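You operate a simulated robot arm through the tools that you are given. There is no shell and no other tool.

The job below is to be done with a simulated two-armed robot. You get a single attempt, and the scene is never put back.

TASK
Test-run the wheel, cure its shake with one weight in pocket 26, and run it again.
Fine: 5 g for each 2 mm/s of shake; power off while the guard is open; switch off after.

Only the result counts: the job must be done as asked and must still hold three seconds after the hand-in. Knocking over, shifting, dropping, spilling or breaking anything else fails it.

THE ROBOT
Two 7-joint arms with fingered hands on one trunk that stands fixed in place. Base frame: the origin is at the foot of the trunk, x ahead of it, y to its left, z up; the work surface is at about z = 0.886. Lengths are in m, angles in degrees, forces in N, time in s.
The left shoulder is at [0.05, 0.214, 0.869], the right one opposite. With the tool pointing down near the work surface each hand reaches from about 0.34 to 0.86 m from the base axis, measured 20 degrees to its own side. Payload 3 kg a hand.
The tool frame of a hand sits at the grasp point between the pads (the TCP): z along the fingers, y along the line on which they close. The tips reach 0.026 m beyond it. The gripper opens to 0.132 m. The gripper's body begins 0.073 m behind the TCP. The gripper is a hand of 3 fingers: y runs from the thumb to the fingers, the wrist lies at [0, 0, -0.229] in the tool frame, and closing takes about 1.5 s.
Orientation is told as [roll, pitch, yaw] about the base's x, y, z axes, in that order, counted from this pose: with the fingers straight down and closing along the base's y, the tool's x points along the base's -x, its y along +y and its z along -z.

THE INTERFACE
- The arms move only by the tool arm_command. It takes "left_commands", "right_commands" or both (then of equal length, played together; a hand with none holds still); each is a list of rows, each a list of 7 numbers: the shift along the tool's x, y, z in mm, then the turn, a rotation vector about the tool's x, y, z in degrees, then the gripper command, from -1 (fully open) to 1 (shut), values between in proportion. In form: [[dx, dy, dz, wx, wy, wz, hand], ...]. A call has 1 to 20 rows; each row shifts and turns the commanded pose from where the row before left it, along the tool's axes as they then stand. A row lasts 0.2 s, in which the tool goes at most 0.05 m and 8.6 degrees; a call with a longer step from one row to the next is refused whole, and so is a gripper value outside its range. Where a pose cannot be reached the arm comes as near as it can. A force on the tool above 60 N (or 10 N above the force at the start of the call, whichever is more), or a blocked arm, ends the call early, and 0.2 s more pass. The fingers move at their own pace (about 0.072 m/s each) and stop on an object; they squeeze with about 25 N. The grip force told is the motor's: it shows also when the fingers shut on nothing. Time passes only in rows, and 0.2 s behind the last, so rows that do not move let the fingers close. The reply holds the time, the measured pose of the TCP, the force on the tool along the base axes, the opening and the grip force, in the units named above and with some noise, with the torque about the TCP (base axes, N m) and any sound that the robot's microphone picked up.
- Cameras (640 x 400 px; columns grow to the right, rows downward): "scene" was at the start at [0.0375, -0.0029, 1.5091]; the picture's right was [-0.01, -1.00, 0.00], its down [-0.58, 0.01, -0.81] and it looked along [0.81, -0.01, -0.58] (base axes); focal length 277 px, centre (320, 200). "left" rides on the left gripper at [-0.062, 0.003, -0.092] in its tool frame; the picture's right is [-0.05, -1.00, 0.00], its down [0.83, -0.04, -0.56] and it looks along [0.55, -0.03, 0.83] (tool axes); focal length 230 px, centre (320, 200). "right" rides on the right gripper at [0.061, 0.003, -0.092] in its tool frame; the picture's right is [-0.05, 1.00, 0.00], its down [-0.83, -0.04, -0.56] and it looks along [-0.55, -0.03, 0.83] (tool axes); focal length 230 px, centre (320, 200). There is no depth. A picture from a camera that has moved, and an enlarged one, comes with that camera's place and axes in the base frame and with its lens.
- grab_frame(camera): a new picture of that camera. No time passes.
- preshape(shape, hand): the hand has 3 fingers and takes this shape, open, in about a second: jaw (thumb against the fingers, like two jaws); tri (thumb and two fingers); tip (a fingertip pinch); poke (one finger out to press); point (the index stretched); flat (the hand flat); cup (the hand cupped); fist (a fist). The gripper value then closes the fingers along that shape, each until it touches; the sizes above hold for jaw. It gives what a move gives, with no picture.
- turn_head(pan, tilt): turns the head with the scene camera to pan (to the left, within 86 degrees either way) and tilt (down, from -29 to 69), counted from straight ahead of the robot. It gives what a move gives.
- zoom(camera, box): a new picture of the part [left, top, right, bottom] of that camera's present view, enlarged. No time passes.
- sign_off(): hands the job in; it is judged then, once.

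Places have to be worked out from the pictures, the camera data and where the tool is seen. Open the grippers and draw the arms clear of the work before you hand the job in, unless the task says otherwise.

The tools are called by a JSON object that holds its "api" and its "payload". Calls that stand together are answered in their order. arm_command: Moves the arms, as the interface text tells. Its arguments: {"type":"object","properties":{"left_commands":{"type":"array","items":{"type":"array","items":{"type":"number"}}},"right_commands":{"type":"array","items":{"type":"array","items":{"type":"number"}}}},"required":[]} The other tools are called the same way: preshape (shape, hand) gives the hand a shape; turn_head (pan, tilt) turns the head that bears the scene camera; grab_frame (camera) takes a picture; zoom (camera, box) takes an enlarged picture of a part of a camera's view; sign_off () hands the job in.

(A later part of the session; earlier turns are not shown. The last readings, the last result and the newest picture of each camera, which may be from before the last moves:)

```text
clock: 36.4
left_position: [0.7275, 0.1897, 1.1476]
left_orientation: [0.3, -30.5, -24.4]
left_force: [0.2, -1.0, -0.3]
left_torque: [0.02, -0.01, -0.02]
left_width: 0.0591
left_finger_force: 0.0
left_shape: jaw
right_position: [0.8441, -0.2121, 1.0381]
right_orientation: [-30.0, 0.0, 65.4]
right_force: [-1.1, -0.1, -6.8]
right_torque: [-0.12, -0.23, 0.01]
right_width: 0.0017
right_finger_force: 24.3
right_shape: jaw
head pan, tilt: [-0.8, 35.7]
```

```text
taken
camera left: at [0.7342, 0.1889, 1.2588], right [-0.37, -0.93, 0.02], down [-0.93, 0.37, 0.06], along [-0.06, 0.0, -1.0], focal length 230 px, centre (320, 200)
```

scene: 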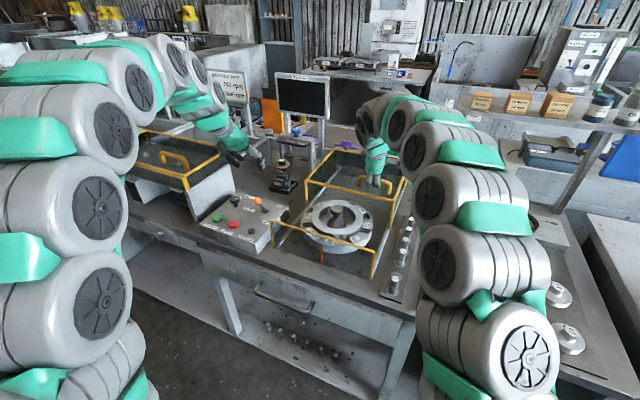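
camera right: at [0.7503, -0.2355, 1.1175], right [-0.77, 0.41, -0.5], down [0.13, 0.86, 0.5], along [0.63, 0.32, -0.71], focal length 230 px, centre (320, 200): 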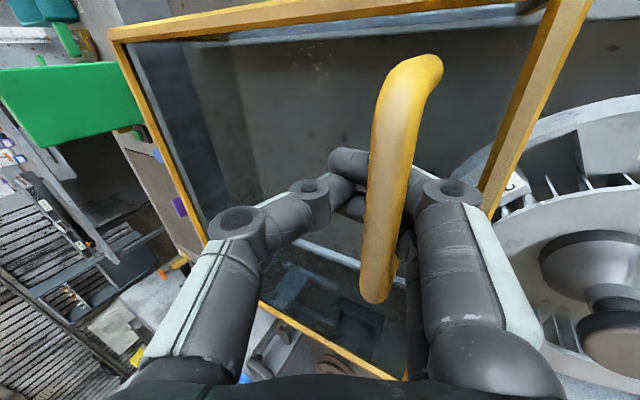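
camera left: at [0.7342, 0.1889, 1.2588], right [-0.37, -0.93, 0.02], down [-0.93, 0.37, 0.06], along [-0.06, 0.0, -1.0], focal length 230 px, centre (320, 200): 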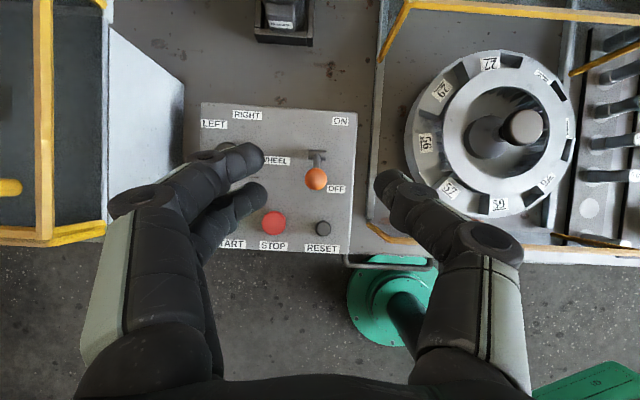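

The guard is fully back. I open the fingers a little and withdraw the right hand from the handle along its own axis.

{"api": "arm_command", "payload": {"right_commands": [[0, 0, 0, 0, 0, 0, 0.4], [0, 0, 0, 0, 0, 0, 0.4], [0, 0, 0, 0, 0, 0, 0.4], [0, 0, -20, 0, 0, 0, 0.4], [0, 0, -40, 0, 0, 0, 0.4], [0, 10, -40, 0, 0, 0, 0.4], [0, 40, 0, 0, 0, 0, 0.4], [0, 40, 0, 0, 0, 0, 0.4], [0, 0, 0, 0, 0, 0, 0.4]]}}

{"api": "grab_frame", "payload": {"camera": "scene"}}

{"api": "grab_frame", "payload": {"camera": "right"}}

{"api": "zoom", "payload": {"camera": "scene", "box": [265, 180, 425, 290]}}

```text
clock: 38.4
left_position: [0.7278, 0.1888, 1.1468]
left_orientation: [0.3, -30.5, -24.2]
left_force: [0.5, 0.1, -0.4]
left_torque: [-0.04, 0.02, 0.0]
left_width: 0.0586
left_finger_force: 0.2
left_shape: jaw
right_position: [0.731, -0.1574, 1.0816]
right_orientation: [-30.0, -0.1, 65.5]
right_force: [-0.2, 0.5, 0.3]
right_torque: [0.02, 0.0, 0.03]
right_width: 0.0396
right_finger_force: 0.2
right_shape: jaw
head pan, tilt: [-0.8, 35.7]
```

```text
taken
```

scene: 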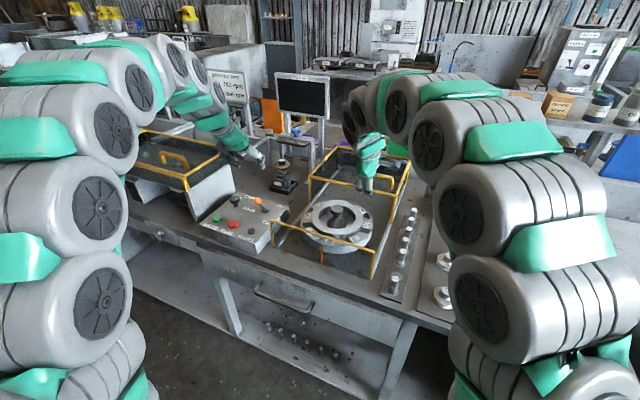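

```text
taken
camera right: at [0.6604, -0.1933, 1.1609], right [-0.77, 0.41, -0.5], down [0.13, 0.86, 0.5], along [0.63, 0.32, -0.71], focal length 230 px, centre (320, 200)
```

right: 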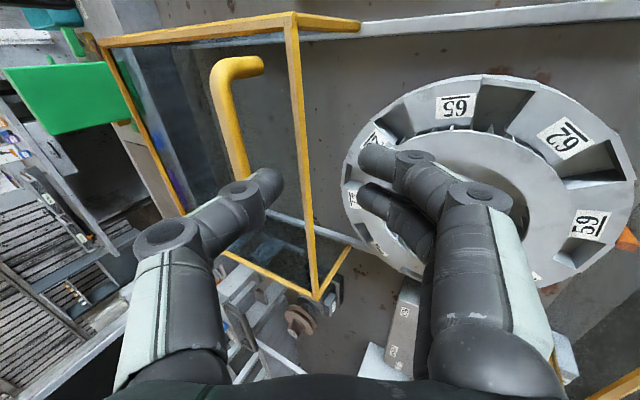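

```text
3.64 times, centred on (345, 235) of scene
camera zoom: at [0.0374, -0.0029, 1.5091], right [-0.01, -1.0, 0.0], down [-0.58, 0.01, -0.81], along [0.81, -0.01, -0.58], focal length 1007 px, centre (229, 73)
```

zoom: 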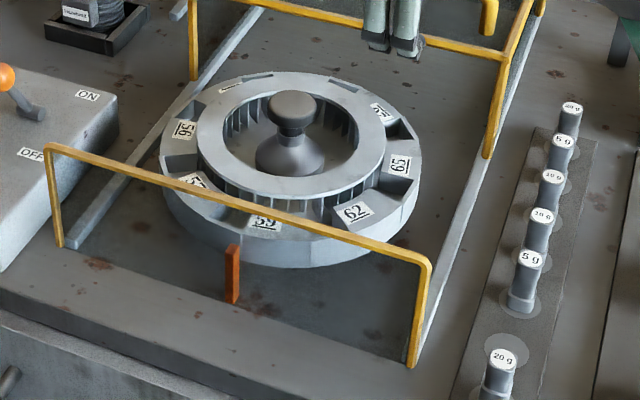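

The guard stays open with the wheel exposed, and each number plate sits right beside its pocket. I zoom in on the 65/26 area to fix pocket 26's place and shape.

{"api": "zoom", "payload": {"camera": "scene", "box": [335, 195, 385, 245]}}

{"api": "zoom", "payload": {"camera": "right", "box": [330, 70, 640, 290]}}

{"api": "zoom", "payload": {"camera": "left", "box": [400, 40, 640, 240]}}

{"api": "zoom", "payload": {"camera": "scene", "box": [375, 200, 425, 300]}}

```text
8.00 times, centred on (360, 220) of scene
camera zoom: at [0.0374, -0.0029, 1.5091], right [-0.01, -1.0, 0.0], down [-0.58, 0.01, -0.81], along [0.81, -0.01, -0.58], focal length 2216 px, centre (0, 40)
```

zoom: 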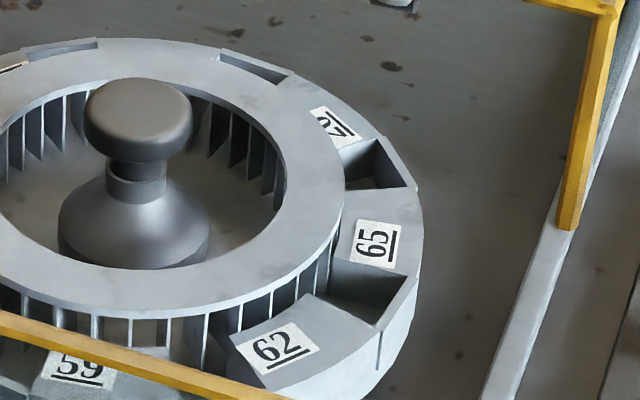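

```text
1.82 times, centred on (485, 180) of right
camera zoom: at [0.6604, -0.1933, 1.1609], right [-0.77, 0.41, -0.5], down [0.13, 0.86, 0.5], along [0.63, 0.32, -0.71], focal length 418 px, centre (20, 236)
```

zoom: 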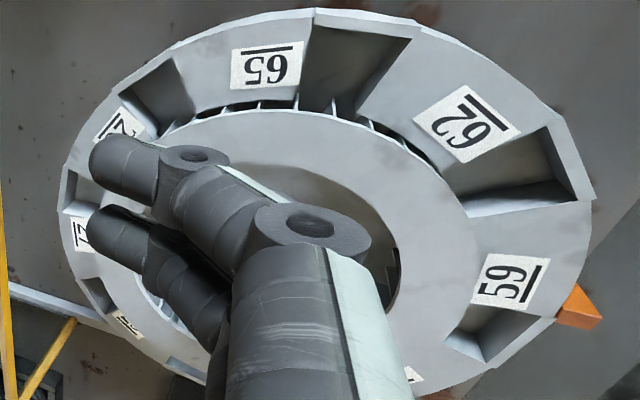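

```text
2.00 times, centred on (520, 140) of left
camera zoom: at [0.7341, 0.189, 1.2588], right [-0.37, -0.93, 0.02], down [-0.93, 0.37, 0.06], along [-0.06, 0.0, -1.0], focal length 460 px, centre (-80, 320)
```

zoom: 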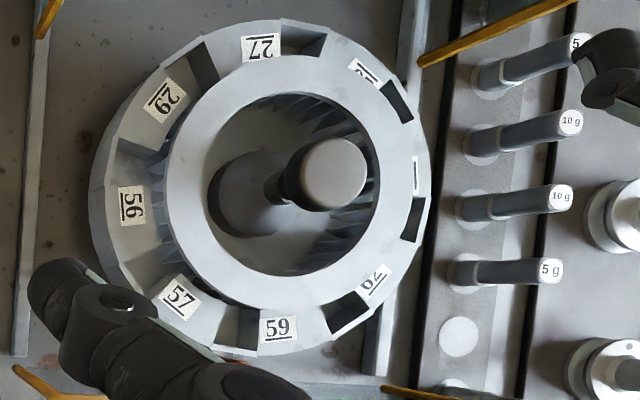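

```text
4.00 times, centred on (400, 250) of scene
camera zoom: at [0.0374, -0.0029, 1.5091], right [-0.01, -1.0, 0.0], down [-0.58, 0.01, -0.81], along [0.81, -0.01, -0.58], focal length 1108 px, centre (0, 0)
```

zoom: 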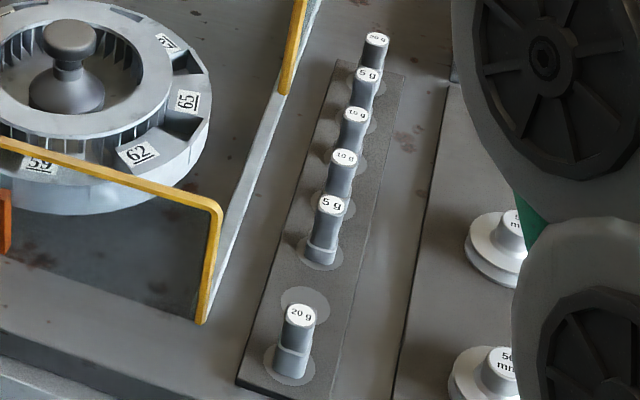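

Pocket 26 is the one right beside the "26" plate, at about (0.730, -0.164) with rim top z ≈ 0.948. The front weight of the tray reads 20 g, at about (0.479, -0.197) with its top near 0.95. I straighten the right hand and move it above that weight.

{"api": "arm_command", "payload": {"right_commands": [[0, 0, -30, 0, 0, 0, 0.1], [0, 0, -30, 0, 0, 0, 0.1], [0, 0, 0, -7.5, 0, 0, 0.1], [0, 0, 0, -7.5, 0, 0, 0.1], [0, 0, 0, -7.5, 0, 0, 0.1], [0, 0, 0, -7.5, 0, 0, 0.1], [28, 36.6, 0, 0, 0, 0, 0.1], [28, 36.6, 0, 0, 0, 0, 0.1], [28, 36.6, 0, 0, 0, 0, 0.1], [28, 36.6, 0, 0, 0, 0, 0.1], [28, 36.6, 0, 0, 0, 0, 0.1], [0, 0, 37, 0, 0, 0, 0.1], [0, 0, 20, 0, 0, 0, 0.1], [0, 0, 0, 0, 0, 0, 0.1]]}}

{"api": "grab_frame", "payload": {"camera": "scene"}}

{"api": "grab_frame", "payload": {"camera": "right"}}

```text
clock: 41.4
left_position: [0.7286, 0.189, 1.1475]
left_orientation: [0.3, -30.3, -24.1]
left_force: [0.6, 0.3, 0.0]
left_torque: [0.0, -0.02, -0.02]
left_width: 0.059
left_finger_force: 0.0
left_shape: jaw
right_position: [0.4758, -0.1957, 1.0754]
right_orientation: [0.0, 0.0, 65.5]
right_force: [-0.4, 0.6, -0.1]
right_torque: [0.01, -0.01, 0.0]
right_width: 0.0591
right_finger_force: 0.2
right_shape: jaw
head pan, tilt: [-0.8, 35.7]
```

```text
taken
```

scene: 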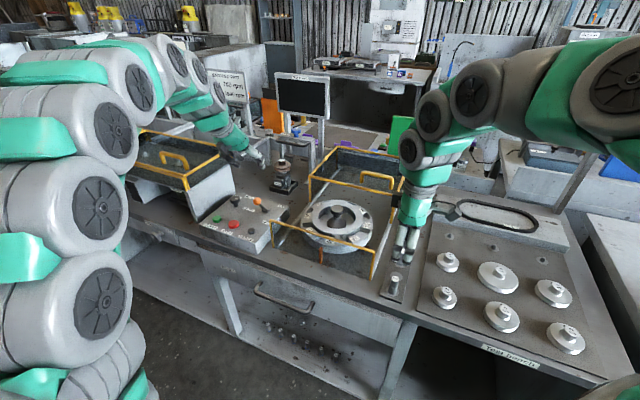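

```text
taken
camera right: at [0.4472, -0.2504, 1.1681], right [-0.89, 0.46, 0.0], down [0.38, 0.74, 0.56], along [0.26, 0.49, -0.83], focal length 230 px, centre (320, 200)
```

right: 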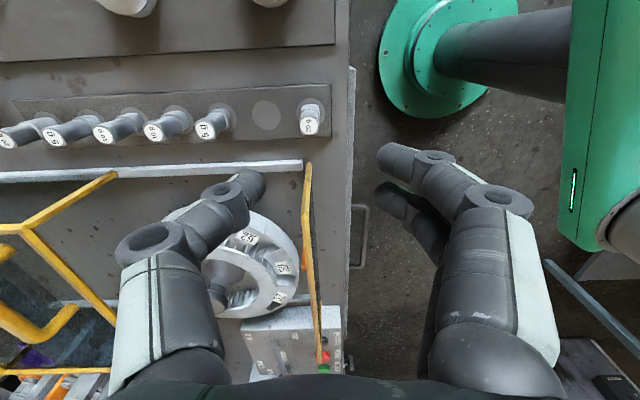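

I zoom both cameras on the front weight to fix its place and read its mark.

{"api": "zoom", "payload": {"camera": "right", "box": [270, 80, 350, 150]}}

{"api": "zoom", "payload": {"camera": "scene", "box": [370, 220, 430, 310]}}

```text
5.71 times, centred on (310, 115) of right
camera zoom: at [0.4472, -0.2504, 1.1681], right [-0.89, 0.46, 0.0], down [0.38, 0.74, 0.56], along [0.26, 0.49, -0.83], focal length 1315 px, centre (377, 686)
```

zoom: 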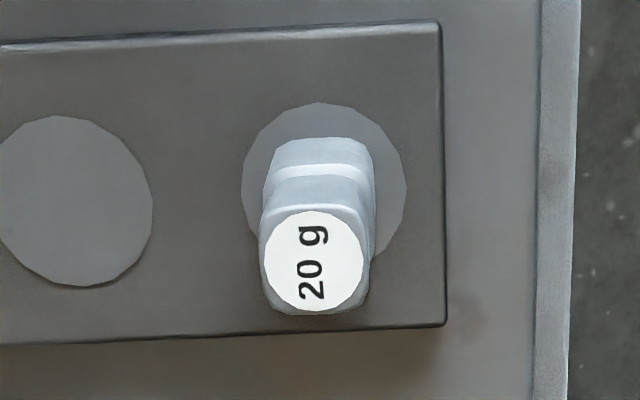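

```text
4.44 times, centred on (400, 265) of scene
camera zoom: at [0.0375, -0.0029, 1.5091], right [-0.01, -1.0, 0.0], down [-0.58, 0.01, -0.81], along [0.81, -0.01, -0.58], focal length 1231 px, centre (-36, -89)
```

zoom: 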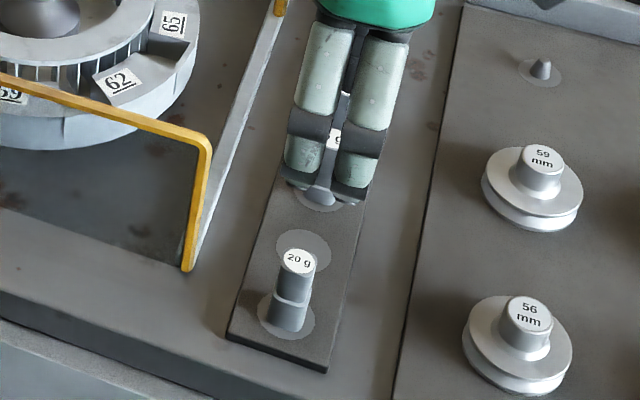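

It is a 20 g weight, squared to the bench axes, at about (0.4855, -0.200). I shift slightly forward and descend to just above it to check alignment.

{"api": "arm_command", "payload": {"right_commands": [[0, -10.6, 30, 0, 0, 0, 0.1], [0, 0, 40, 0, 0, 0, 0.1], [0, 0, 18, 0, 0, 0, 0.1], [0, 0, 0, 0, 0, 0, 0.1]]}}

{"api": "zoom", "payload": {"camera": "scene", "box": [370, 220, 430, 310]}}

{"api": "grab_frame", "payload": {"camera": "right"}}

```text
clock: 42.4
left_position: [0.7271, 0.1905, 1.1469]
left_orientation: [0.2, -30.3, -24.3]
left_force: [0.0, 0.6, 0.5]
left_torque: [0.01, -0.05, -0.02]
left_width: 0.0588
left_finger_force: 0.1
left_shape: jaw
right_position: [0.4875, -0.2002, 0.9896]
right_orientation: [-0.1, 0.0, 65.5]
right_force: [0.7, -0.1, -0.1]
right_torque: [0.01, 0.02, 0.01]
right_width: 0.0592
right_finger_force: 0.2
right_shape: jaw
head pan, tilt: [-0.8, 35.7]
```

```text
4.44 times, centred on (400, 265) of scene
camera zoom: at [0.0375, -0.0029, 1.5091], right [-0.01, -1.0, 0.0], down [-0.58, 0.01, -0.81], along [0.81, -0.01, -0.58], focal length 1231 px, centre (-36, -89)
```

zoom: 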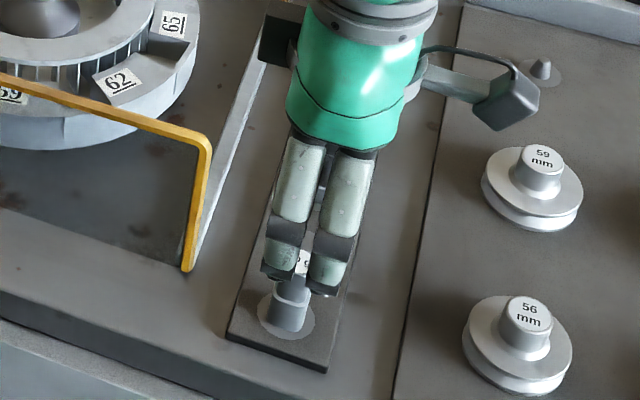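

```text
taken
camera right: at [0.4589, -0.2555, 1.0828], right [-0.89, 0.46, 0.0], down [0.38, 0.74, 0.56], along [0.26, 0.49, -0.83], focal length 230 px, centre (320, 200)
```

right: 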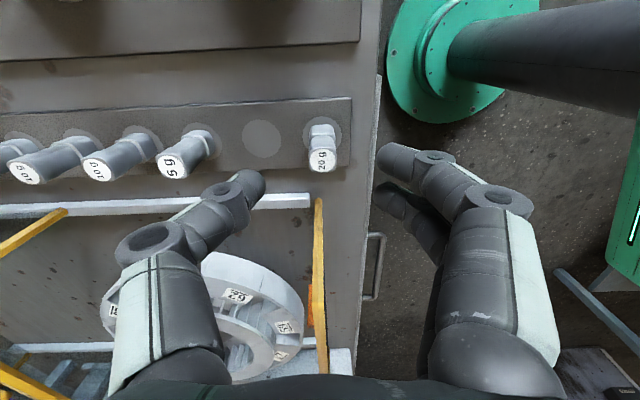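

Aligned. I go down so the fingertips straddle the upper half of the weight, then close.

{"api": "arm_command", "payload": {"right_commands": [[0, 1, 20, 0, 0, 0, 0.1], [0, 1, 20, 0, 0, 0, 0.1], [0, 0, 0, 0, 0, 0, 0.1], [0, 0, 0, 0, 0, 0, 1], [0, 0, 0, 0, 0, 0, 1], [0, 0, 0, 0, 0, 0, 1], [0, 0, 0, 0, 0, 0, 1]]}}

{"api": "grab_frame", "payload": {"camera": "right"}}

{"api": "zoom", "payload": {"camera": "scene", "box": [370, 220, 430, 310]}}

```text
clock: 44.0
left_position: [0.7266, 0.1884, 1.1478]
left_orientation: [0.3, -30.4, -24.2]
left_force: [0.2, 1.9, -0.3]
left_torque: [0.0, 0.0, 0.0]
left_width: 0.0589
left_finger_force: 0.0
left_shape: jaw
right_position: [0.4854, -0.2008, 0.9489]
right_orientation: [-0.1, 0.0, 65.5]
right_force: [-0.6, -0.5, 0.0]
right_torque: [0.04, 0.04, -0.04]
right_width: 0.0052
right_finger_force: 24.9
right_shape: jaw
head pan, tilt: [-0.8, 35.7]
```

```text
taken
camera right: at [0.4563, -0.2543, 1.0419], right [-0.89, 0.46, 0.0], down [0.38, 0.74, 0.56], along [0.26, 0.49, -0.83], focal length 230 px, centre (320, 200)
```

right: 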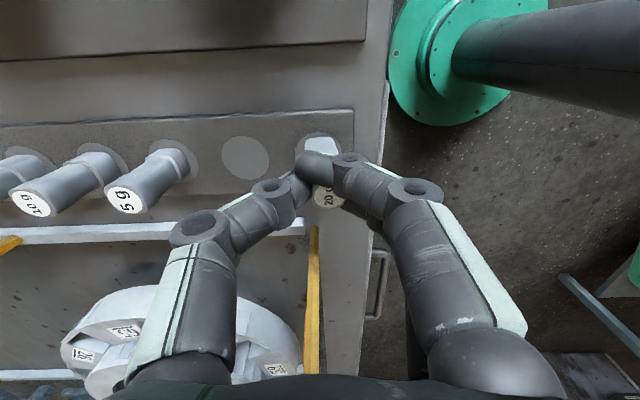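

```text
4.44 times, centred on (400, 265) of scene
camera zoom: at [0.0375, -0.0029, 1.5091], right [-0.01, -1.0, 0.0], down [-0.58, 0.01, -0.81], along [0.81, -0.01, -0.58], focal length 1231 px, centre (-36, -89)
```

zoom: 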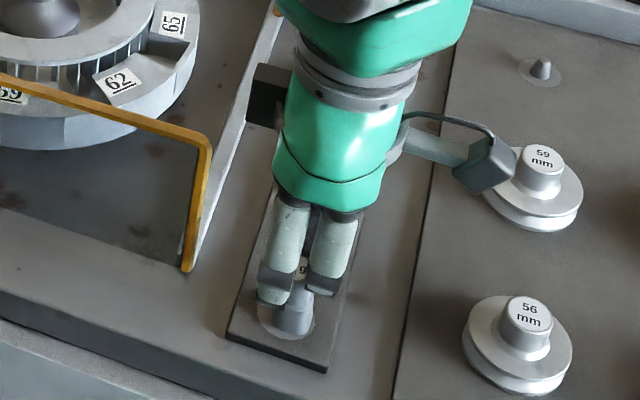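

The reported opening is small, so the fingers may have closed on the weight's waist. I lift a little to see if it is held.

{"api": "zoom", "payload": {"camera": "right", "box": [260, 120, 400, 250]}}

{"api": "arm_command", "payload": {"right_commands": [[0, 0, -8, 0, 0, 0, 1], [0, 0, -7, 0, 0, 0, 1], [0, 0, 0, 0, 0, 0, 1]]}}

{"api": "zoom", "payload": {"camera": "right", "box": [260, 120, 400, 250]}}

{"api": "zoom", "payload": {"camera": "scene", "box": [380, 240, 420, 300]}}

```text
3.08 times, centred on (330, 185) of right
camera zoom: at [0.4563, -0.2543, 1.0419], right [-0.89, 0.46, 0.0], down [0.38, 0.74, 0.56], along [0.26, 0.49, -0.83], focal length 708 px, centre (289, 246)
```

zoom: 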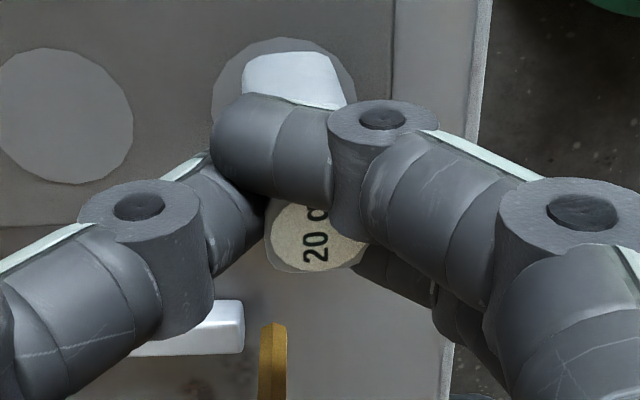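

```text
clock: 44.8
left_position: [0.7261, 0.1881, 1.1473]
left_orientation: [0.2, -30.4, -24.2]
left_force: [-0.2, 0.2, 0.6]
left_torque: [0.03, -0.04, 0.01]
left_width: 0.0592
left_finger_force: 0.1
left_shape: jaw
right_position: [0.4844, -0.2006, 0.9652]
right_orientation: [0.1, 0.0, 65.6]
right_force: [-0.6, -0.7, -0.5]
right_torque: [0.02, -0.01, 0.0]
right_width: 0.0049
right_finger_force: 25.5
right_shape: jaw
head pan, tilt: [-0.8, 35.7]
```

```text
3.08 times, centred on (330, 185) of right
camera zoom: at [0.4562, -0.2543, 1.0576], right [-0.89, 0.46, 0.0], down [0.38, 0.74, 0.56], along [0.26, 0.49, -0.83], focal length 708 px, centre (289, 246)
```

zoom: 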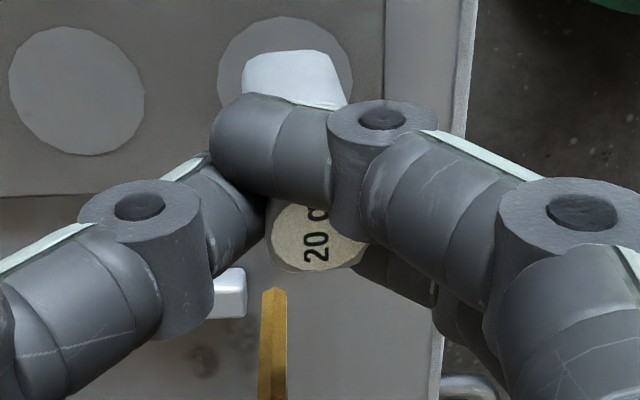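

```text
6.67 times, centred on (400, 270) of scene
camera zoom: at [0.0375, -0.0029, 1.5091], right [-0.01, -1.0, 0.0], down [-0.58, 0.01, -0.81], along [0.81, -0.01, -0.58], focal length 1847 px, centre (-213, -267)
```

zoom: 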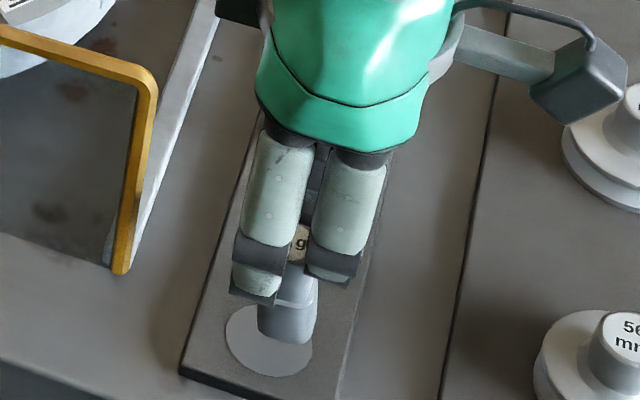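

The weight is lifted cleanly. I raise it well above the guard frame, carry it over to pocket 26, and turn the hand 38° so the square weight lines up with the pocket's radial walls.

{"api": "arm_command", "payload": {"right_commands": [[0, 0, -45, 0, 0, 0, 1], [0, 0, -45, 0, 0, 0, 1], [0, 0, -45, 0, 0, 0, 1], [-23.4, -34.3, 0, 0, 0, 0, 1], [-23.4, -34.3, 0, 0, 0, 0, 1], [-23.4, -34.3, 0, 0, 0, 0, 1], [-23.4, -34.3, 0, 0, 0, 0, 1], [-23.4, -34.3, 0, 0, 0, 0, 1], [-23.4, -34.3, 0, 0, 0, 0, 1], [0, 0, 0, 0, 0, -7.6, 1], [0, 0, 0, 0, 0, -7.6, 1], [0, 0, 0, 0, 0, -7.6, 1], [0, 0, 0, 0, 0, -7.6, 1], [0, 0, 0, 0, 0, -7.6, 1], [0, 0, 0, 0, 0, 0, 1]]}}

{"api": "grab_frame", "payload": {"camera": "scene"}}

{"api": "zoom", "payload": {"camera": "scene", "box": [310, 170, 410, 260]}}

{"api": "grab_frame", "payload": {"camera": "right"}}

{"api": "grab_frame", "payload": {"camera": "left"}}

```text
clock: 48.0
left_position: [0.7276, 0.1873, 1.1476]
left_orientation: [0.4, -30.3, -24.4]
left_force: [0.4, -0.9, -0.5]
left_torque: [0.07, -0.01, 0.03]
left_width: 0.0588
left_finger_force: 0.0
left_shape: jaw
right_position: [0.7039, -0.1428, 1.0695]
right_orientation: [-0.8, -0.1, 102.7]
right_force: [-0.4, -3.0, -0.3]
right_torque: [0.33, 0.03, 0.02]
right_width: 0.0038
right_finger_force: 24.6
right_shape: jaw
right hand out of reach, approached as far as the arm can: row 13, 14
head pan, tilt: [-0.8, 35.7]
```

```text
taken
```

scene: 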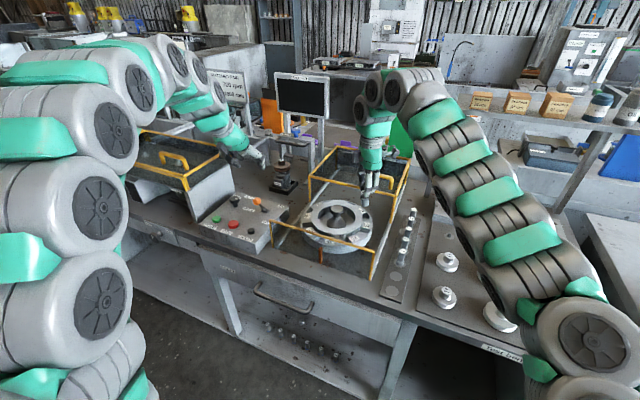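

```text
4.44 times, centred on (360, 215) of scene
camera zoom: at [0.0374, -0.0033, 1.5091], right [-0.02, -1.0, 0.0], down [-0.58, 0.01, -0.81], along [0.81, -0.01, -0.58], focal length 1231 px, centre (142, 133)
```

zoom: 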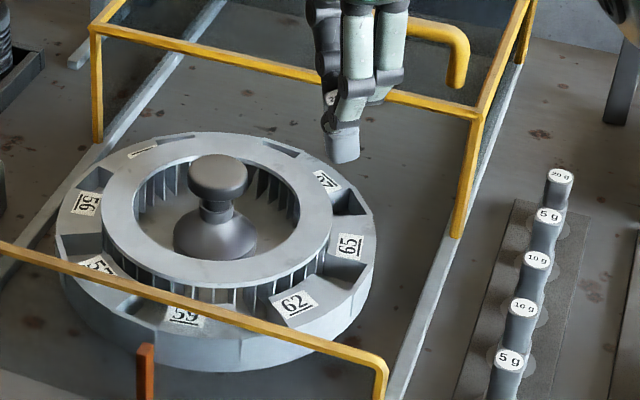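

```text
taken
camera right: at [0.7133, -0.2035, 1.1618], right [-0.99, -0.17, -0.01], down [-0.15, 0.82, 0.56], along [-0.08, 0.55, -0.83], focal length 230 px, centre (320, 200)
```

right: 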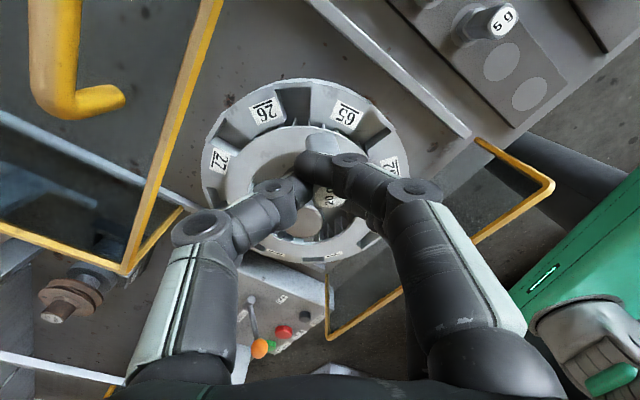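

```text
taken
camera left: at [0.7343, 0.1875, 1.259], right [-0.37, -0.93, 0.02], down [-0.93, 0.37, 0.06], along [-0.06, 0.0, -1.0], focal length 230 px, centre (320, 200)
```

left: 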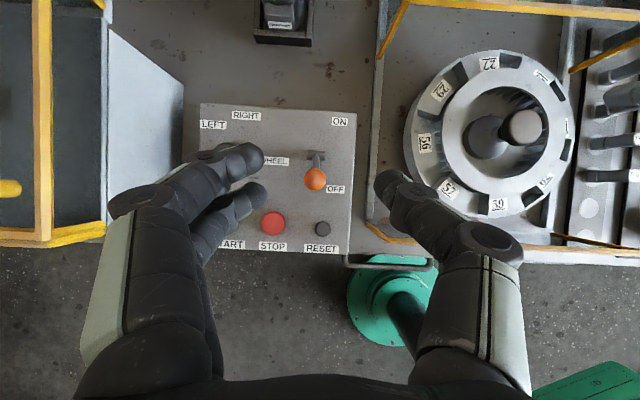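

At this height the arm ran slightly out of reach. The right camera shows pocket 26 clearly beside its plate. I lower a bit, which should bring the pose within reach.

{"api": "arm_command", "payload": {"right_commands": [[0, 0, 20, 0, 0, 0, 1], [0, 0, 20, 0, 0, 0, 1], [0, 0, 0, 0, 0, 0, 1]]}}

{"api": "grab_frame", "payload": {"camera": "right"}}

```text
clock: 48.8
left_position: [0.7278, 0.19, 1.1469]
left_orientation: [0.3, -30.4, -24.4]
left_force: [0.7, -0.1, 0.8]
left_torque: [-0.01, 0.01, -0.02]
left_width: 0.0591
left_finger_force: 0.1
left_shape: jaw
right_position: [0.7036, -0.1423, 1.0307]
right_orientation: [-0.1, 0.0, 103.4]
right_force: [0.3, -0.1, -1.0]
right_torque: [0.0, 0.04, -0.02]
right_width: 0.004
right_finger_force: 25.0
right_shape: jaw
head pan, tilt: [-0.8, 35.7]
```

```text
taken
camera right: at [0.7161, -0.2023, 1.1236], right [-0.98, -0.18, 0.0], down [-0.15, 0.82, 0.56], along [-0.1, 0.55, -0.83], focal length 230 px, centre (320, 200)
```

right: 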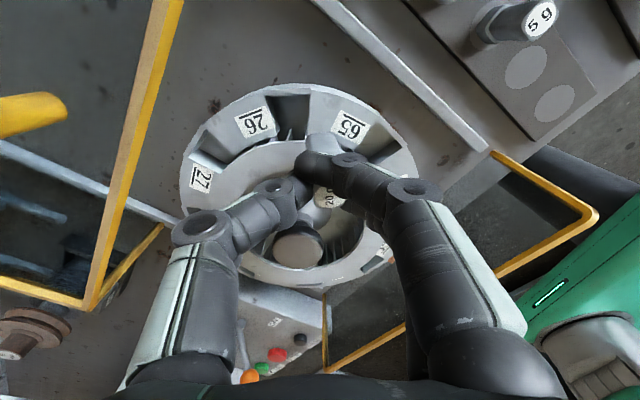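

Now the pose is accurate. I zoom in to measure pocket 26's opening relative to the hand.

{"api": "zoom", "payload": {"camera": "right", "box": [220, 70, 400, 200]}}

{"api": "zoom", "payload": {"camera": "scene", "box": [330, 175, 390, 225]}}

```text
3.08 times, centred on (310, 135) of right
camera zoom: at [0.7161, -0.2023, 1.1236], right [-0.98, -0.18, 0.0], down [-0.15, 0.82, 0.56], along [-0.1, 0.55, -0.83], focal length 708 px, centre (351, 400)
```

zoom: 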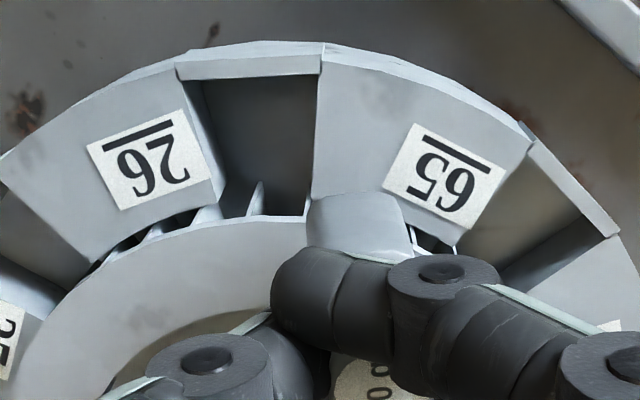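

```text
8.00 times, centred on (360, 200) of scene
camera zoom: at [0.0375, -0.0029, 1.5091], right [-0.01, -1.0, 0.0], down [-0.58, 0.01, -0.81], along [0.81, -0.01, -0.58], focal length 2216 px, centre (0, 200)
```

zoom: 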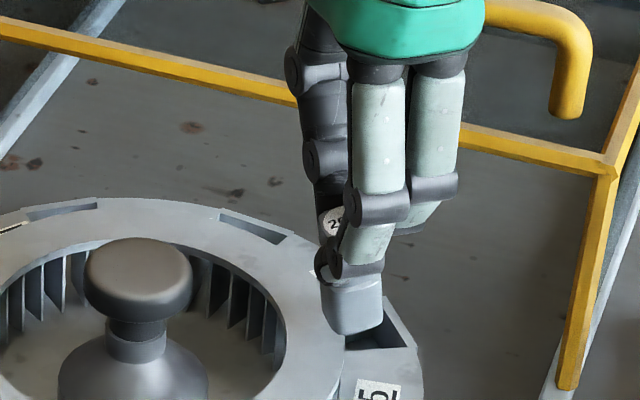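

Pocket 26's opening is centred near (0.730, -0.159), about 26 × 27 mm, against the weight's roughly 22 mm. I shift sideways over it and verify before lowering.

{"api": "arm_command", "payload": {"right_commands": [[10.5, -12.1, 0, 0, 0, 0, 1], [10.6, -12.1, 0, 0, 0, 0, 1], [0, 0, 0, 0, 0, 0, 1]]}}

{"api": "zoom", "payload": {"camera": "right", "box": [240, 90, 400, 210]}}

{"api": "zoom", "payload": {"camera": "scene", "box": [330, 185, 390, 235]}}

```text
clock: 49.6
left_position: [0.7274, 0.1908, 1.1478]
left_orientation: [0.3, -30.5, -24.2]
left_force: [0.3, -0.8, 1.2]
left_torque: [0.02, 0.0, -0.03]
left_width: 0.0591
left_finger_force: 0.1
left_shape: jaw
right_position: [0.7273, -0.1507, 1.024]
right_orientation: [-0.3, 0.0, 103.3]
right_force: [0.3, 0.3, 0.2]
right_torque: [0.01, -0.01, -0.02]
right_width: 0.0041
right_finger_force: 25.1
right_shape: jaw
right hand out of reach, approached as far as the arm can: row 2
head pan, tilt: [-0.8, 35.7]
```

```text
3.33 times, centred on (320, 150) of right
camera zoom: at [0.7371, -0.2112, 1.1184], right [-0.98, -0.18, -0.01], down [-0.15, 0.82, 0.55], along [-0.09, 0.55, -0.83], focal length 767 px, centre (320, 367)
```

zoom: 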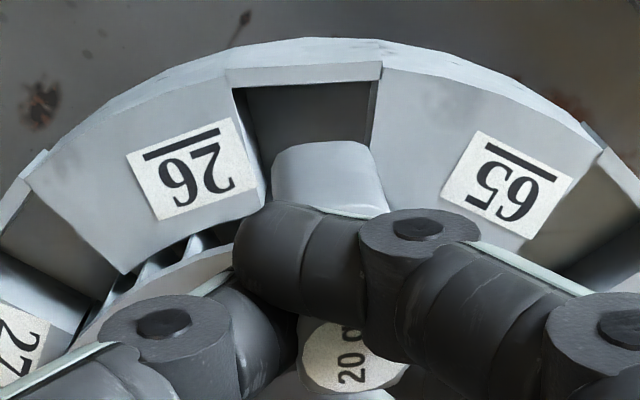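

```text
8.00 times, centred on (360, 210) of scene
camera zoom: at [0.0375, -0.0029, 1.5091], right [-0.01, -1.0, 0.0], down [-0.58, 0.01, -0.81], along [0.81, -0.01, -0.58], focal length 2216 px, centre (0, 120)
```

zoom: 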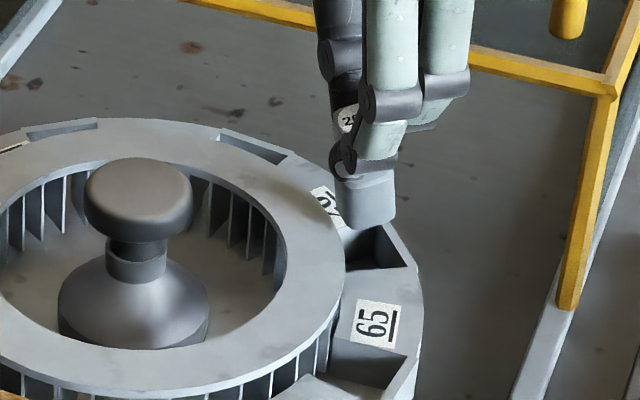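

Pocket corners measure consistently. I make the final 7 mm correction while lowering to just above the rim, then check again.

{"api": "arm_command", "payload": {"right_commands": [[3.2, -1.5, 7, 0, 0, 0, 1], [3.2, -1.6, 6, 0, 0, 0, 1], [0, 0, 0, 0, 0, 0, 1]]}}

{"api": "zoom", "payload": {"camera": "right", "box": [240, 90, 400, 210]}}

{"api": "zoom", "payload": {"camera": "scene", "box": [330, 185, 390, 235]}}

```text
clock: 50.4
left_position: [0.7273, 0.1894, 1.1469]
left_orientation: [0.3, -30.4, -24.3]
left_force: [-0.6, -0.5, 0.8]
left_torque: [-0.02, -0.01, 0.01]
left_width: 0.0588
left_finger_force: 0.1
left_shape: jaw
right_position: [0.7286, -0.1569, 1.0131]
right_orientation: [-0.3, -0.1, 103.2]
right_force: [-0.9, -0.6, 0.4]
right_torque: [0.02, 0.0, -0.03]
right_width: 0.004
right_finger_force: 24.8
right_shape: jaw
head pan, tilt: [-0.8, 35.7]
```

```text
3.33 times, centred on (320, 150) of right
camera zoom: at [0.7406, -0.2168, 1.1055], right [-0.98, -0.18, 0.0], down [-0.15, 0.82, 0.56], along [-0.1, 0.55, -0.83], focal length 767 px, centre (320, 367)
```

zoom: 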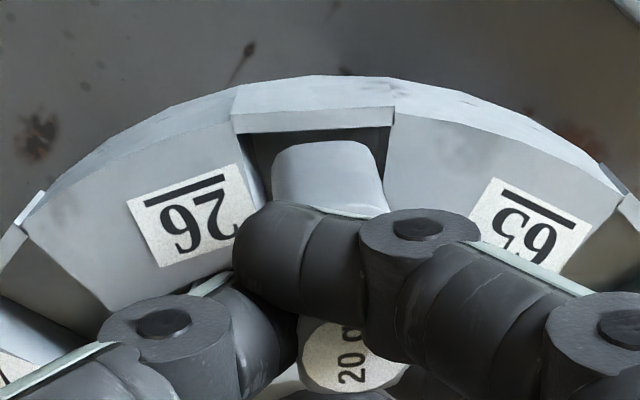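

```text
8.00 times, centred on (360, 210) of scene
camera zoom: at [0.0375, -0.0029, 1.5091], right [-0.01, -1.0, 0.0], down [-0.58, 0.01, -0.81], along [0.81, -0.01, -0.58], focal length 2216 px, centre (0, 120)
```

zoom: 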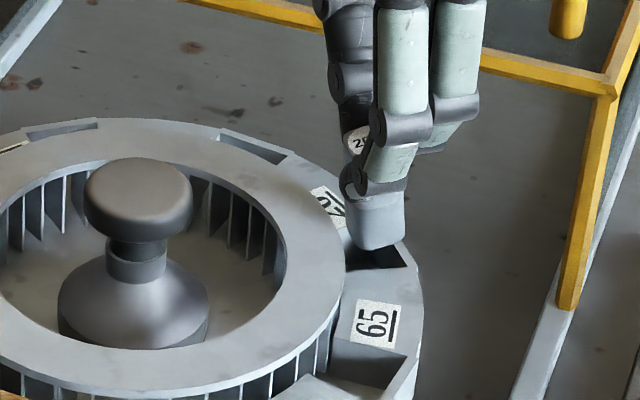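

The weight is about 2.5 mm off to one side of the pocket's centre. I correct that and lower gently into the pocket.

{"api": "arm_command", "payload": {"right_commands": [[0, -2.7, 0, 0, 0, 0, 1], [0, 0, 5, 0, 0, 0, 1], [0, 0, 5, 0, 0, 0, 1], [0, 0, 5, 0, 0, 0, 1], [0, 0, 0, 0, 0, 0, 1]]}}

{"api": "zoom", "payload": {"camera": "right", "box": [240, 90, 400, 210]}}

{"api": "zoom", "payload": {"camera": "scene", "box": [330, 185, 390, 235]}}

```text
clock: 51.6
left_position: [0.7272, 0.1893, 1.1476]
left_orientation: [0.3, -30.4, -24.3]
left_force: [0.3, -0.7, 0.0]
left_torque: [-0.01, 0.03, -0.02]
left_width: 0.0589
left_finger_force: 0.1
left_shape: jaw
right_position: [0.7309, -0.1555, 0.998]
right_orientation: [-0.1, -0.1, 103.6]
right_force: [-1.5, 13.4, 25.0]
right_torque: [0.25, 0.23, -0.16]
right_width: 0.0052
right_finger_force: 24.7
right_shape: jaw
head pan, tilt: [-0.8, 35.7]
```

```text
3.33 times, centred on (320, 150) of right
camera zoom: at [0.7428, -0.2155, 1.091], right [-0.98, -0.18, 0.0], down [-0.15, 0.82, 0.56], along [-0.1, 0.55, -0.83], focal length 767 px, centre (320, 367)
```

zoom: 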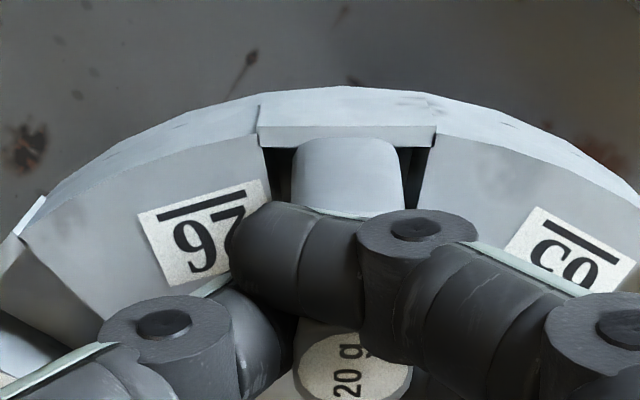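

```text
8.00 times, centred on (360, 210) of scene
camera zoom: at [0.0371, -0.0026, 1.5091], right [-0.01, -1.0, 0.0], down [-0.58, 0.01, -0.81], along [0.81, -0.01, -0.58], focal length 2216 px, centre (0, 120)
```

zoom: 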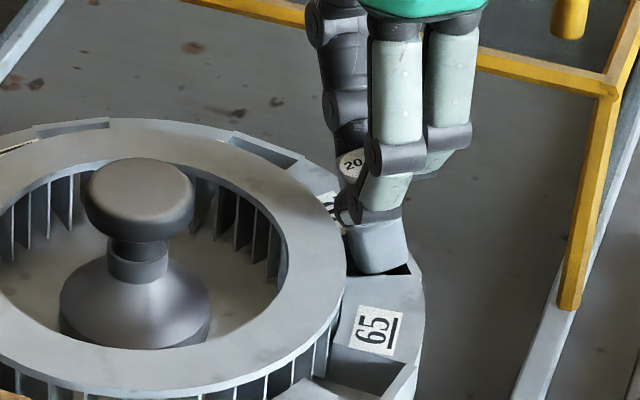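

The weight's outer edge has touched the outer wall. I lift a few millimetres, move inward 3.5 mm, and look.

{"api": "arm_command", "payload": {"right_commands": [[0, 0, -9, 0, 0, 0, 1], [-3.5, 0, 0, 0, 0, 0, 1], [0, 0, 0, 0, 0, 0, 1]]}}

{"api": "zoom", "payload": {"camera": "right", "box": [240, 90, 400, 210]}}

{"api": "zoom", "payload": {"camera": "scene", "box": [330, 185, 390, 235]}}

```text
clock: 52.4
left_position: [0.7261, 0.189, 1.1483]
left_orientation: [0.3, -30.3, -24.4]
left_force: [0.1, -0.1, 0.0]
left_torque: [0.01, -0.01, -0.03]
left_width: 0.0589
left_finger_force: 0.1
left_shape: jaw
right_position: [0.7309, -0.1547, 1.0061]
right_orientation: [0.0, -0.1, 103.4]
right_force: [-0.8, 0.6, -0.6]
right_torque: [0.03, 0.02, 0.01]
right_width: 0.0046
right_finger_force: 25.3
right_shape: jaw
head pan, tilt: [-0.8, 35.7]
```

```text
3.33 times, centred on (320, 150) of right
camera zoom: at [0.7426, -0.2151, 1.0989], right [-0.98, -0.18, 0.0], down [-0.15, 0.82, 0.56], along [-0.1, 0.55, -0.83], focal length 767 px, centre (320, 367)
```

zoom: 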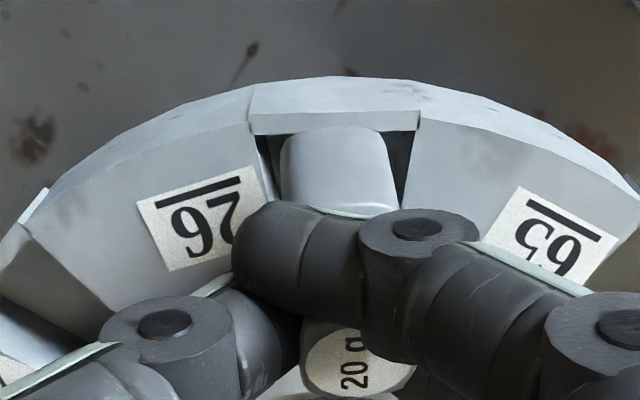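

```text
8.00 times, centred on (360, 210) of scene
camera zoom: at [0.0375, -0.0029, 1.5091], right [-0.01, -1.0, 0.0], down [-0.58, 0.01, -0.81], along [0.81, -0.01, -0.58], focal length 2216 px, centre (0, 120)
```

zoom: 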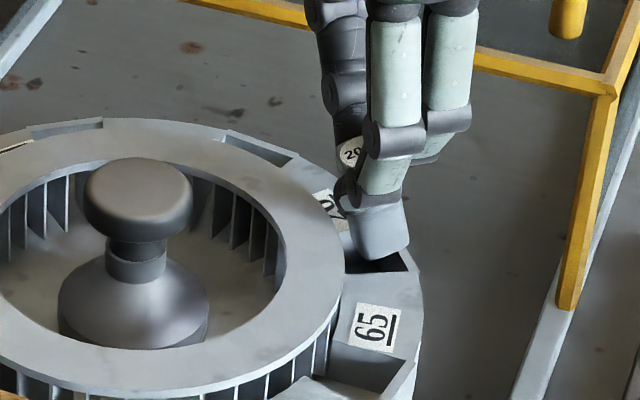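

The contact has pivoted the weight in the grip, its bottom swung outward by roughly 10°. I raise it slightly and counter-tilt the hand so the weight is upright again, then check from both cameras.

{"api": "arm_command", "payload": {"right_commands": [[0, 0, -12, 0, 0, 0, 1], [0, 0, 0, 0, -4.5, 0, 1], [0, 0, 0, 0, -4.5, 0, 1], [0, 0, 0, 0, 0, 0, 1]]}}

{"api": "zoom", "payload": {"camera": "right", "box": [240, 90, 400, 210]}}

{"api": "zoom", "payload": {"camera": "scene", "box": [340, 185, 380, 225]}}

{"api": "zoom", "payload": {"camera": "left", "box": [480, 40, 640, 160]}}

```text
clock: 53.4
left_position: [0.7267, 0.1899, 1.1482]
left_orientation: [0.3, -30.4, -24.4]
left_force: [-0.1, -0.9, 0.3]
left_torque: [0.02, -0.01, 0.02]
left_width: 0.059
left_finger_force: 0.0
left_shape: jaw
right_position: [0.7274, -0.1527, 1.0169]
right_orientation: [-0.2, -9.1, 103.2]
right_force: [-0.2, -0.4, -0.4]
right_torque: [-0.02, 0.0, 0.01]
right_width: 0.0045
right_finger_force: 25.0
right_shape: jaw
right hand out of reach, approached as far as the arm can: row 3
head pan, tilt: [-0.8, 35.7]
```

```text
3.33 times, centred on (320, 150) of right
camera zoom: at [0.7416, -0.2264, 1.0991], right [-0.98, -0.18, 0.0], down [-0.13, 0.72, 0.68], along [-0.12, 0.67, -0.73], focal length 767 px, centre (320, 367)
```

zoom: 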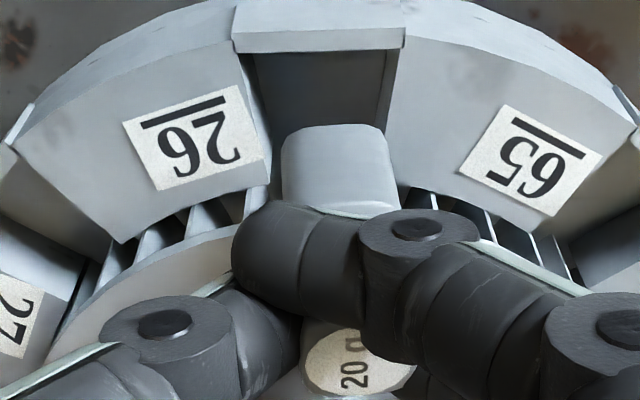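

```text
10.00 times, centred on (360, 205) of scene
camera zoom: at [0.0375, -0.0029, 1.5091], right [-0.01, -1.0, 0.0], down [-0.58, 0.01, -0.81], along [0.81, -0.01, -0.58], focal length 2770 px, centre (-80, 150)
```

zoom: 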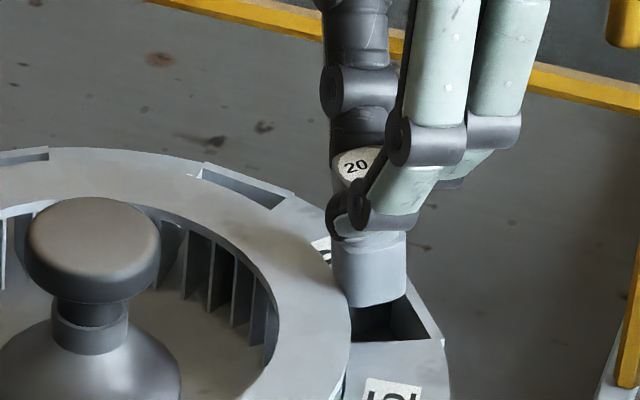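

```text
3.33 times, centred on (560, 100) of left
camera zoom: at [0.7341, 0.189, 1.2589], right [-0.37, -0.93, 0.02], down [-0.93, 0.37, 0.06], along [-0.06, 0.0, -1.0], focal length 767 px, centre (-480, 533)
```

zoom: 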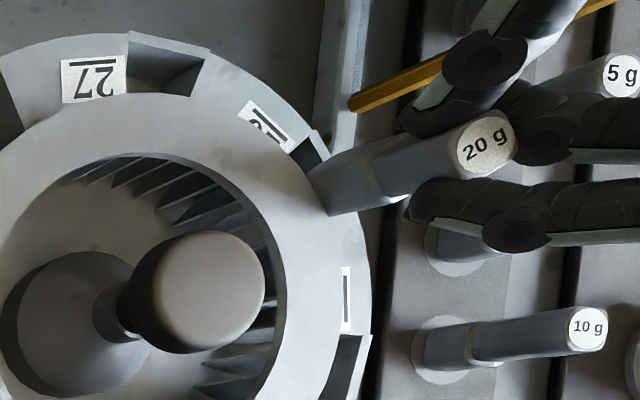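

By comparing with the view right after lifting, the weight is now upright to within a couple of degrees. It must go about 10 mm outward and 4 mm sideways; I do that above the rim and check again.

{"api": "arm_command", "payload": {"right_commands": [[5.2, -2, -0.8, 0, 0, 0, 1], [5.2, -2, -0.8, 0, 0, 0, 1], [0, 0, 0, 0, 0, 0, 1]]}}

{"api": "zoom", "payload": {"camera": "right", "box": [240, 90, 400, 210]}}

{"api": "zoom", "payload": {"camera": "scene", "box": [340, 185, 380, 225]}}

{"api": "zoom", "payload": {"camera": "left", "box": [480, 40, 640, 160]}}

```text
clock: 54.2
left_position: [0.7273, 0.1882, 1.1481]
left_orientation: [0.3, -30.4, -24.2]
left_force: [0.2, 0.7, 0.3]
left_torque: [-0.01, -0.03, -0.01]
left_width: 0.059
left_finger_force: 0.0
left_shape: jaw
right_position: [0.727, -0.1559, 1.0113]
right_orientation: [-0.2, -9.0, 103.2]
right_force: [0.6, 0.0, -0.5]
right_torque: [0.02, 0.0, -0.01]
right_width: 0.0045
right_finger_force: 25.7
right_shape: jaw
right hand out of reach, approached as far as the arm can: row 1, 2
head pan, tilt: [-0.8, 35.7]
```

```text
3.33 times, centred on (320, 150) of right
camera zoom: at [0.7413, -0.2293, 1.0939], right [-0.98, -0.18, 0.0], down [-0.13, 0.72, 0.68], along [-0.12, 0.67, -0.73], focal length 767 px, centre (320, 367)
```

zoom: 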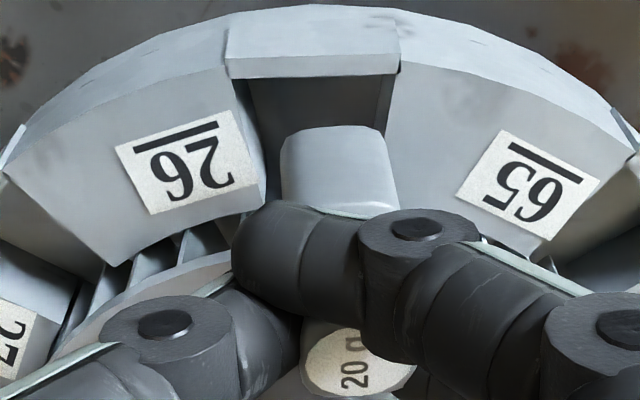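

```text
10.00 times, centred on (360, 205) of scene
camera zoom: at [0.0375, -0.0029, 1.5091], right [-0.01, -1.0, 0.0], down [-0.58, 0.01, -0.81], along [0.81, -0.01, -0.58], focal length 2770 px, centre (-80, 150)
```

zoom: 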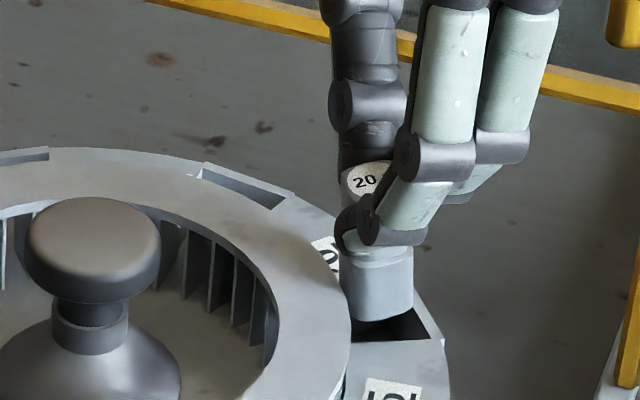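

```text
3.33 times, centred on (560, 100) of left
camera zoom: at [0.7341, 0.189, 1.2588], right [-0.37, -0.93, 0.02], down [-0.93, 0.37, 0.06], along [-0.06, 0.0, -1.0], focal length 767 px, centre (-480, 533)
```

zoom: 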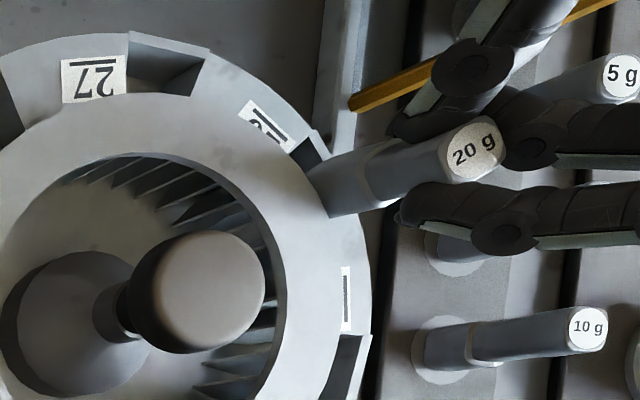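

The arm is near its reach limit in this pose, so I ask for the remaining shift together with a slight lowering.

{"api": "arm_command", "payload": {"right_commands": [[4, -2.6, 1, 0, 0, 0, 1], [4, -2.6, 1, 0, 0, 0, 1], [0, 0, 0, 0, 0, 0, 1]]}}

{"api": "zoom", "payload": {"camera": "right", "box": [240, 90, 400, 210]}}

{"api": "zoom", "payload": {"camera": "scene", "box": [340, 185, 380, 225]}}

```text
clock: 55.0
left_position: [0.727, 0.1895, 1.1471]
left_orientation: [0.3, -30.4, -24.2]
left_force: [-0.8, -0.7, -0.3]
left_torque: [0.03, 0.04, 0.03]
left_width: 0.0591
left_finger_force: 0.1
left_shape: jaw
right_position: [0.7292, -0.1579, 1.0052]
right_orientation: [-0.2, -8.9, 103.2]
right_force: [-0.3, 0.2, -0.8]
right_torque: [0.01, 0.01, 0.0]
right_width: 0.0046
right_finger_force: 25.0
right_shape: jaw
right hand out of reach, approached as far as the arm can: row 1, 2
head pan, tilt: [-0.8, 35.7]
```

```text
3.33 times, centred on (320, 150) of right
camera zoom: at [0.743, -0.2319, 1.0877], right [-0.98, -0.18, 0.0], down [-0.13, 0.72, 0.68], along [-0.12, 0.67, -0.73], focal length 767 px, centre (320, 367)
```

zoom: 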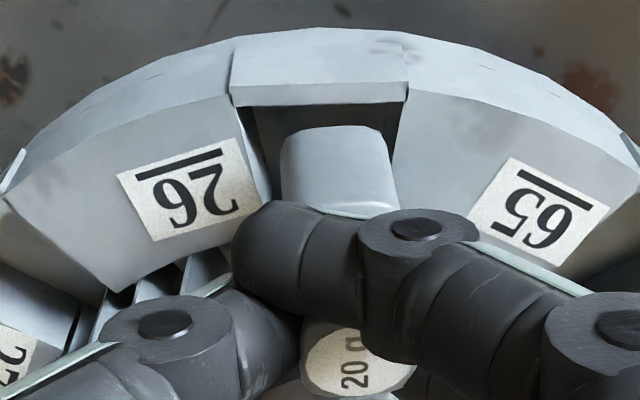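

```text
10.00 times, centred on (360, 205) of scene
camera zoom: at [0.0375, -0.0029, 1.5091], right [-0.01, -1.0, 0.0], down [-0.58, 0.01, -0.81], along [0.81, -0.01, -0.58], focal length 2770 px, centre (-80, 150)
```

zoom: 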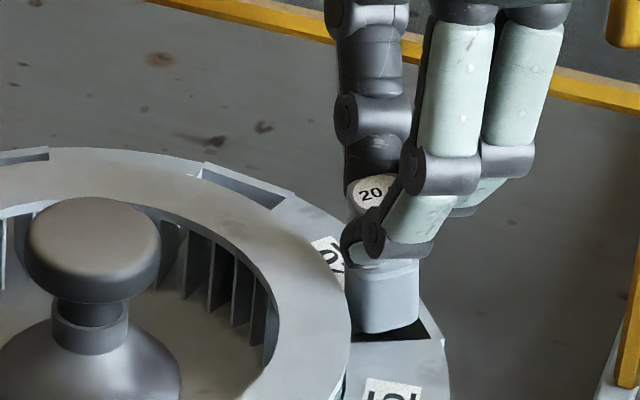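

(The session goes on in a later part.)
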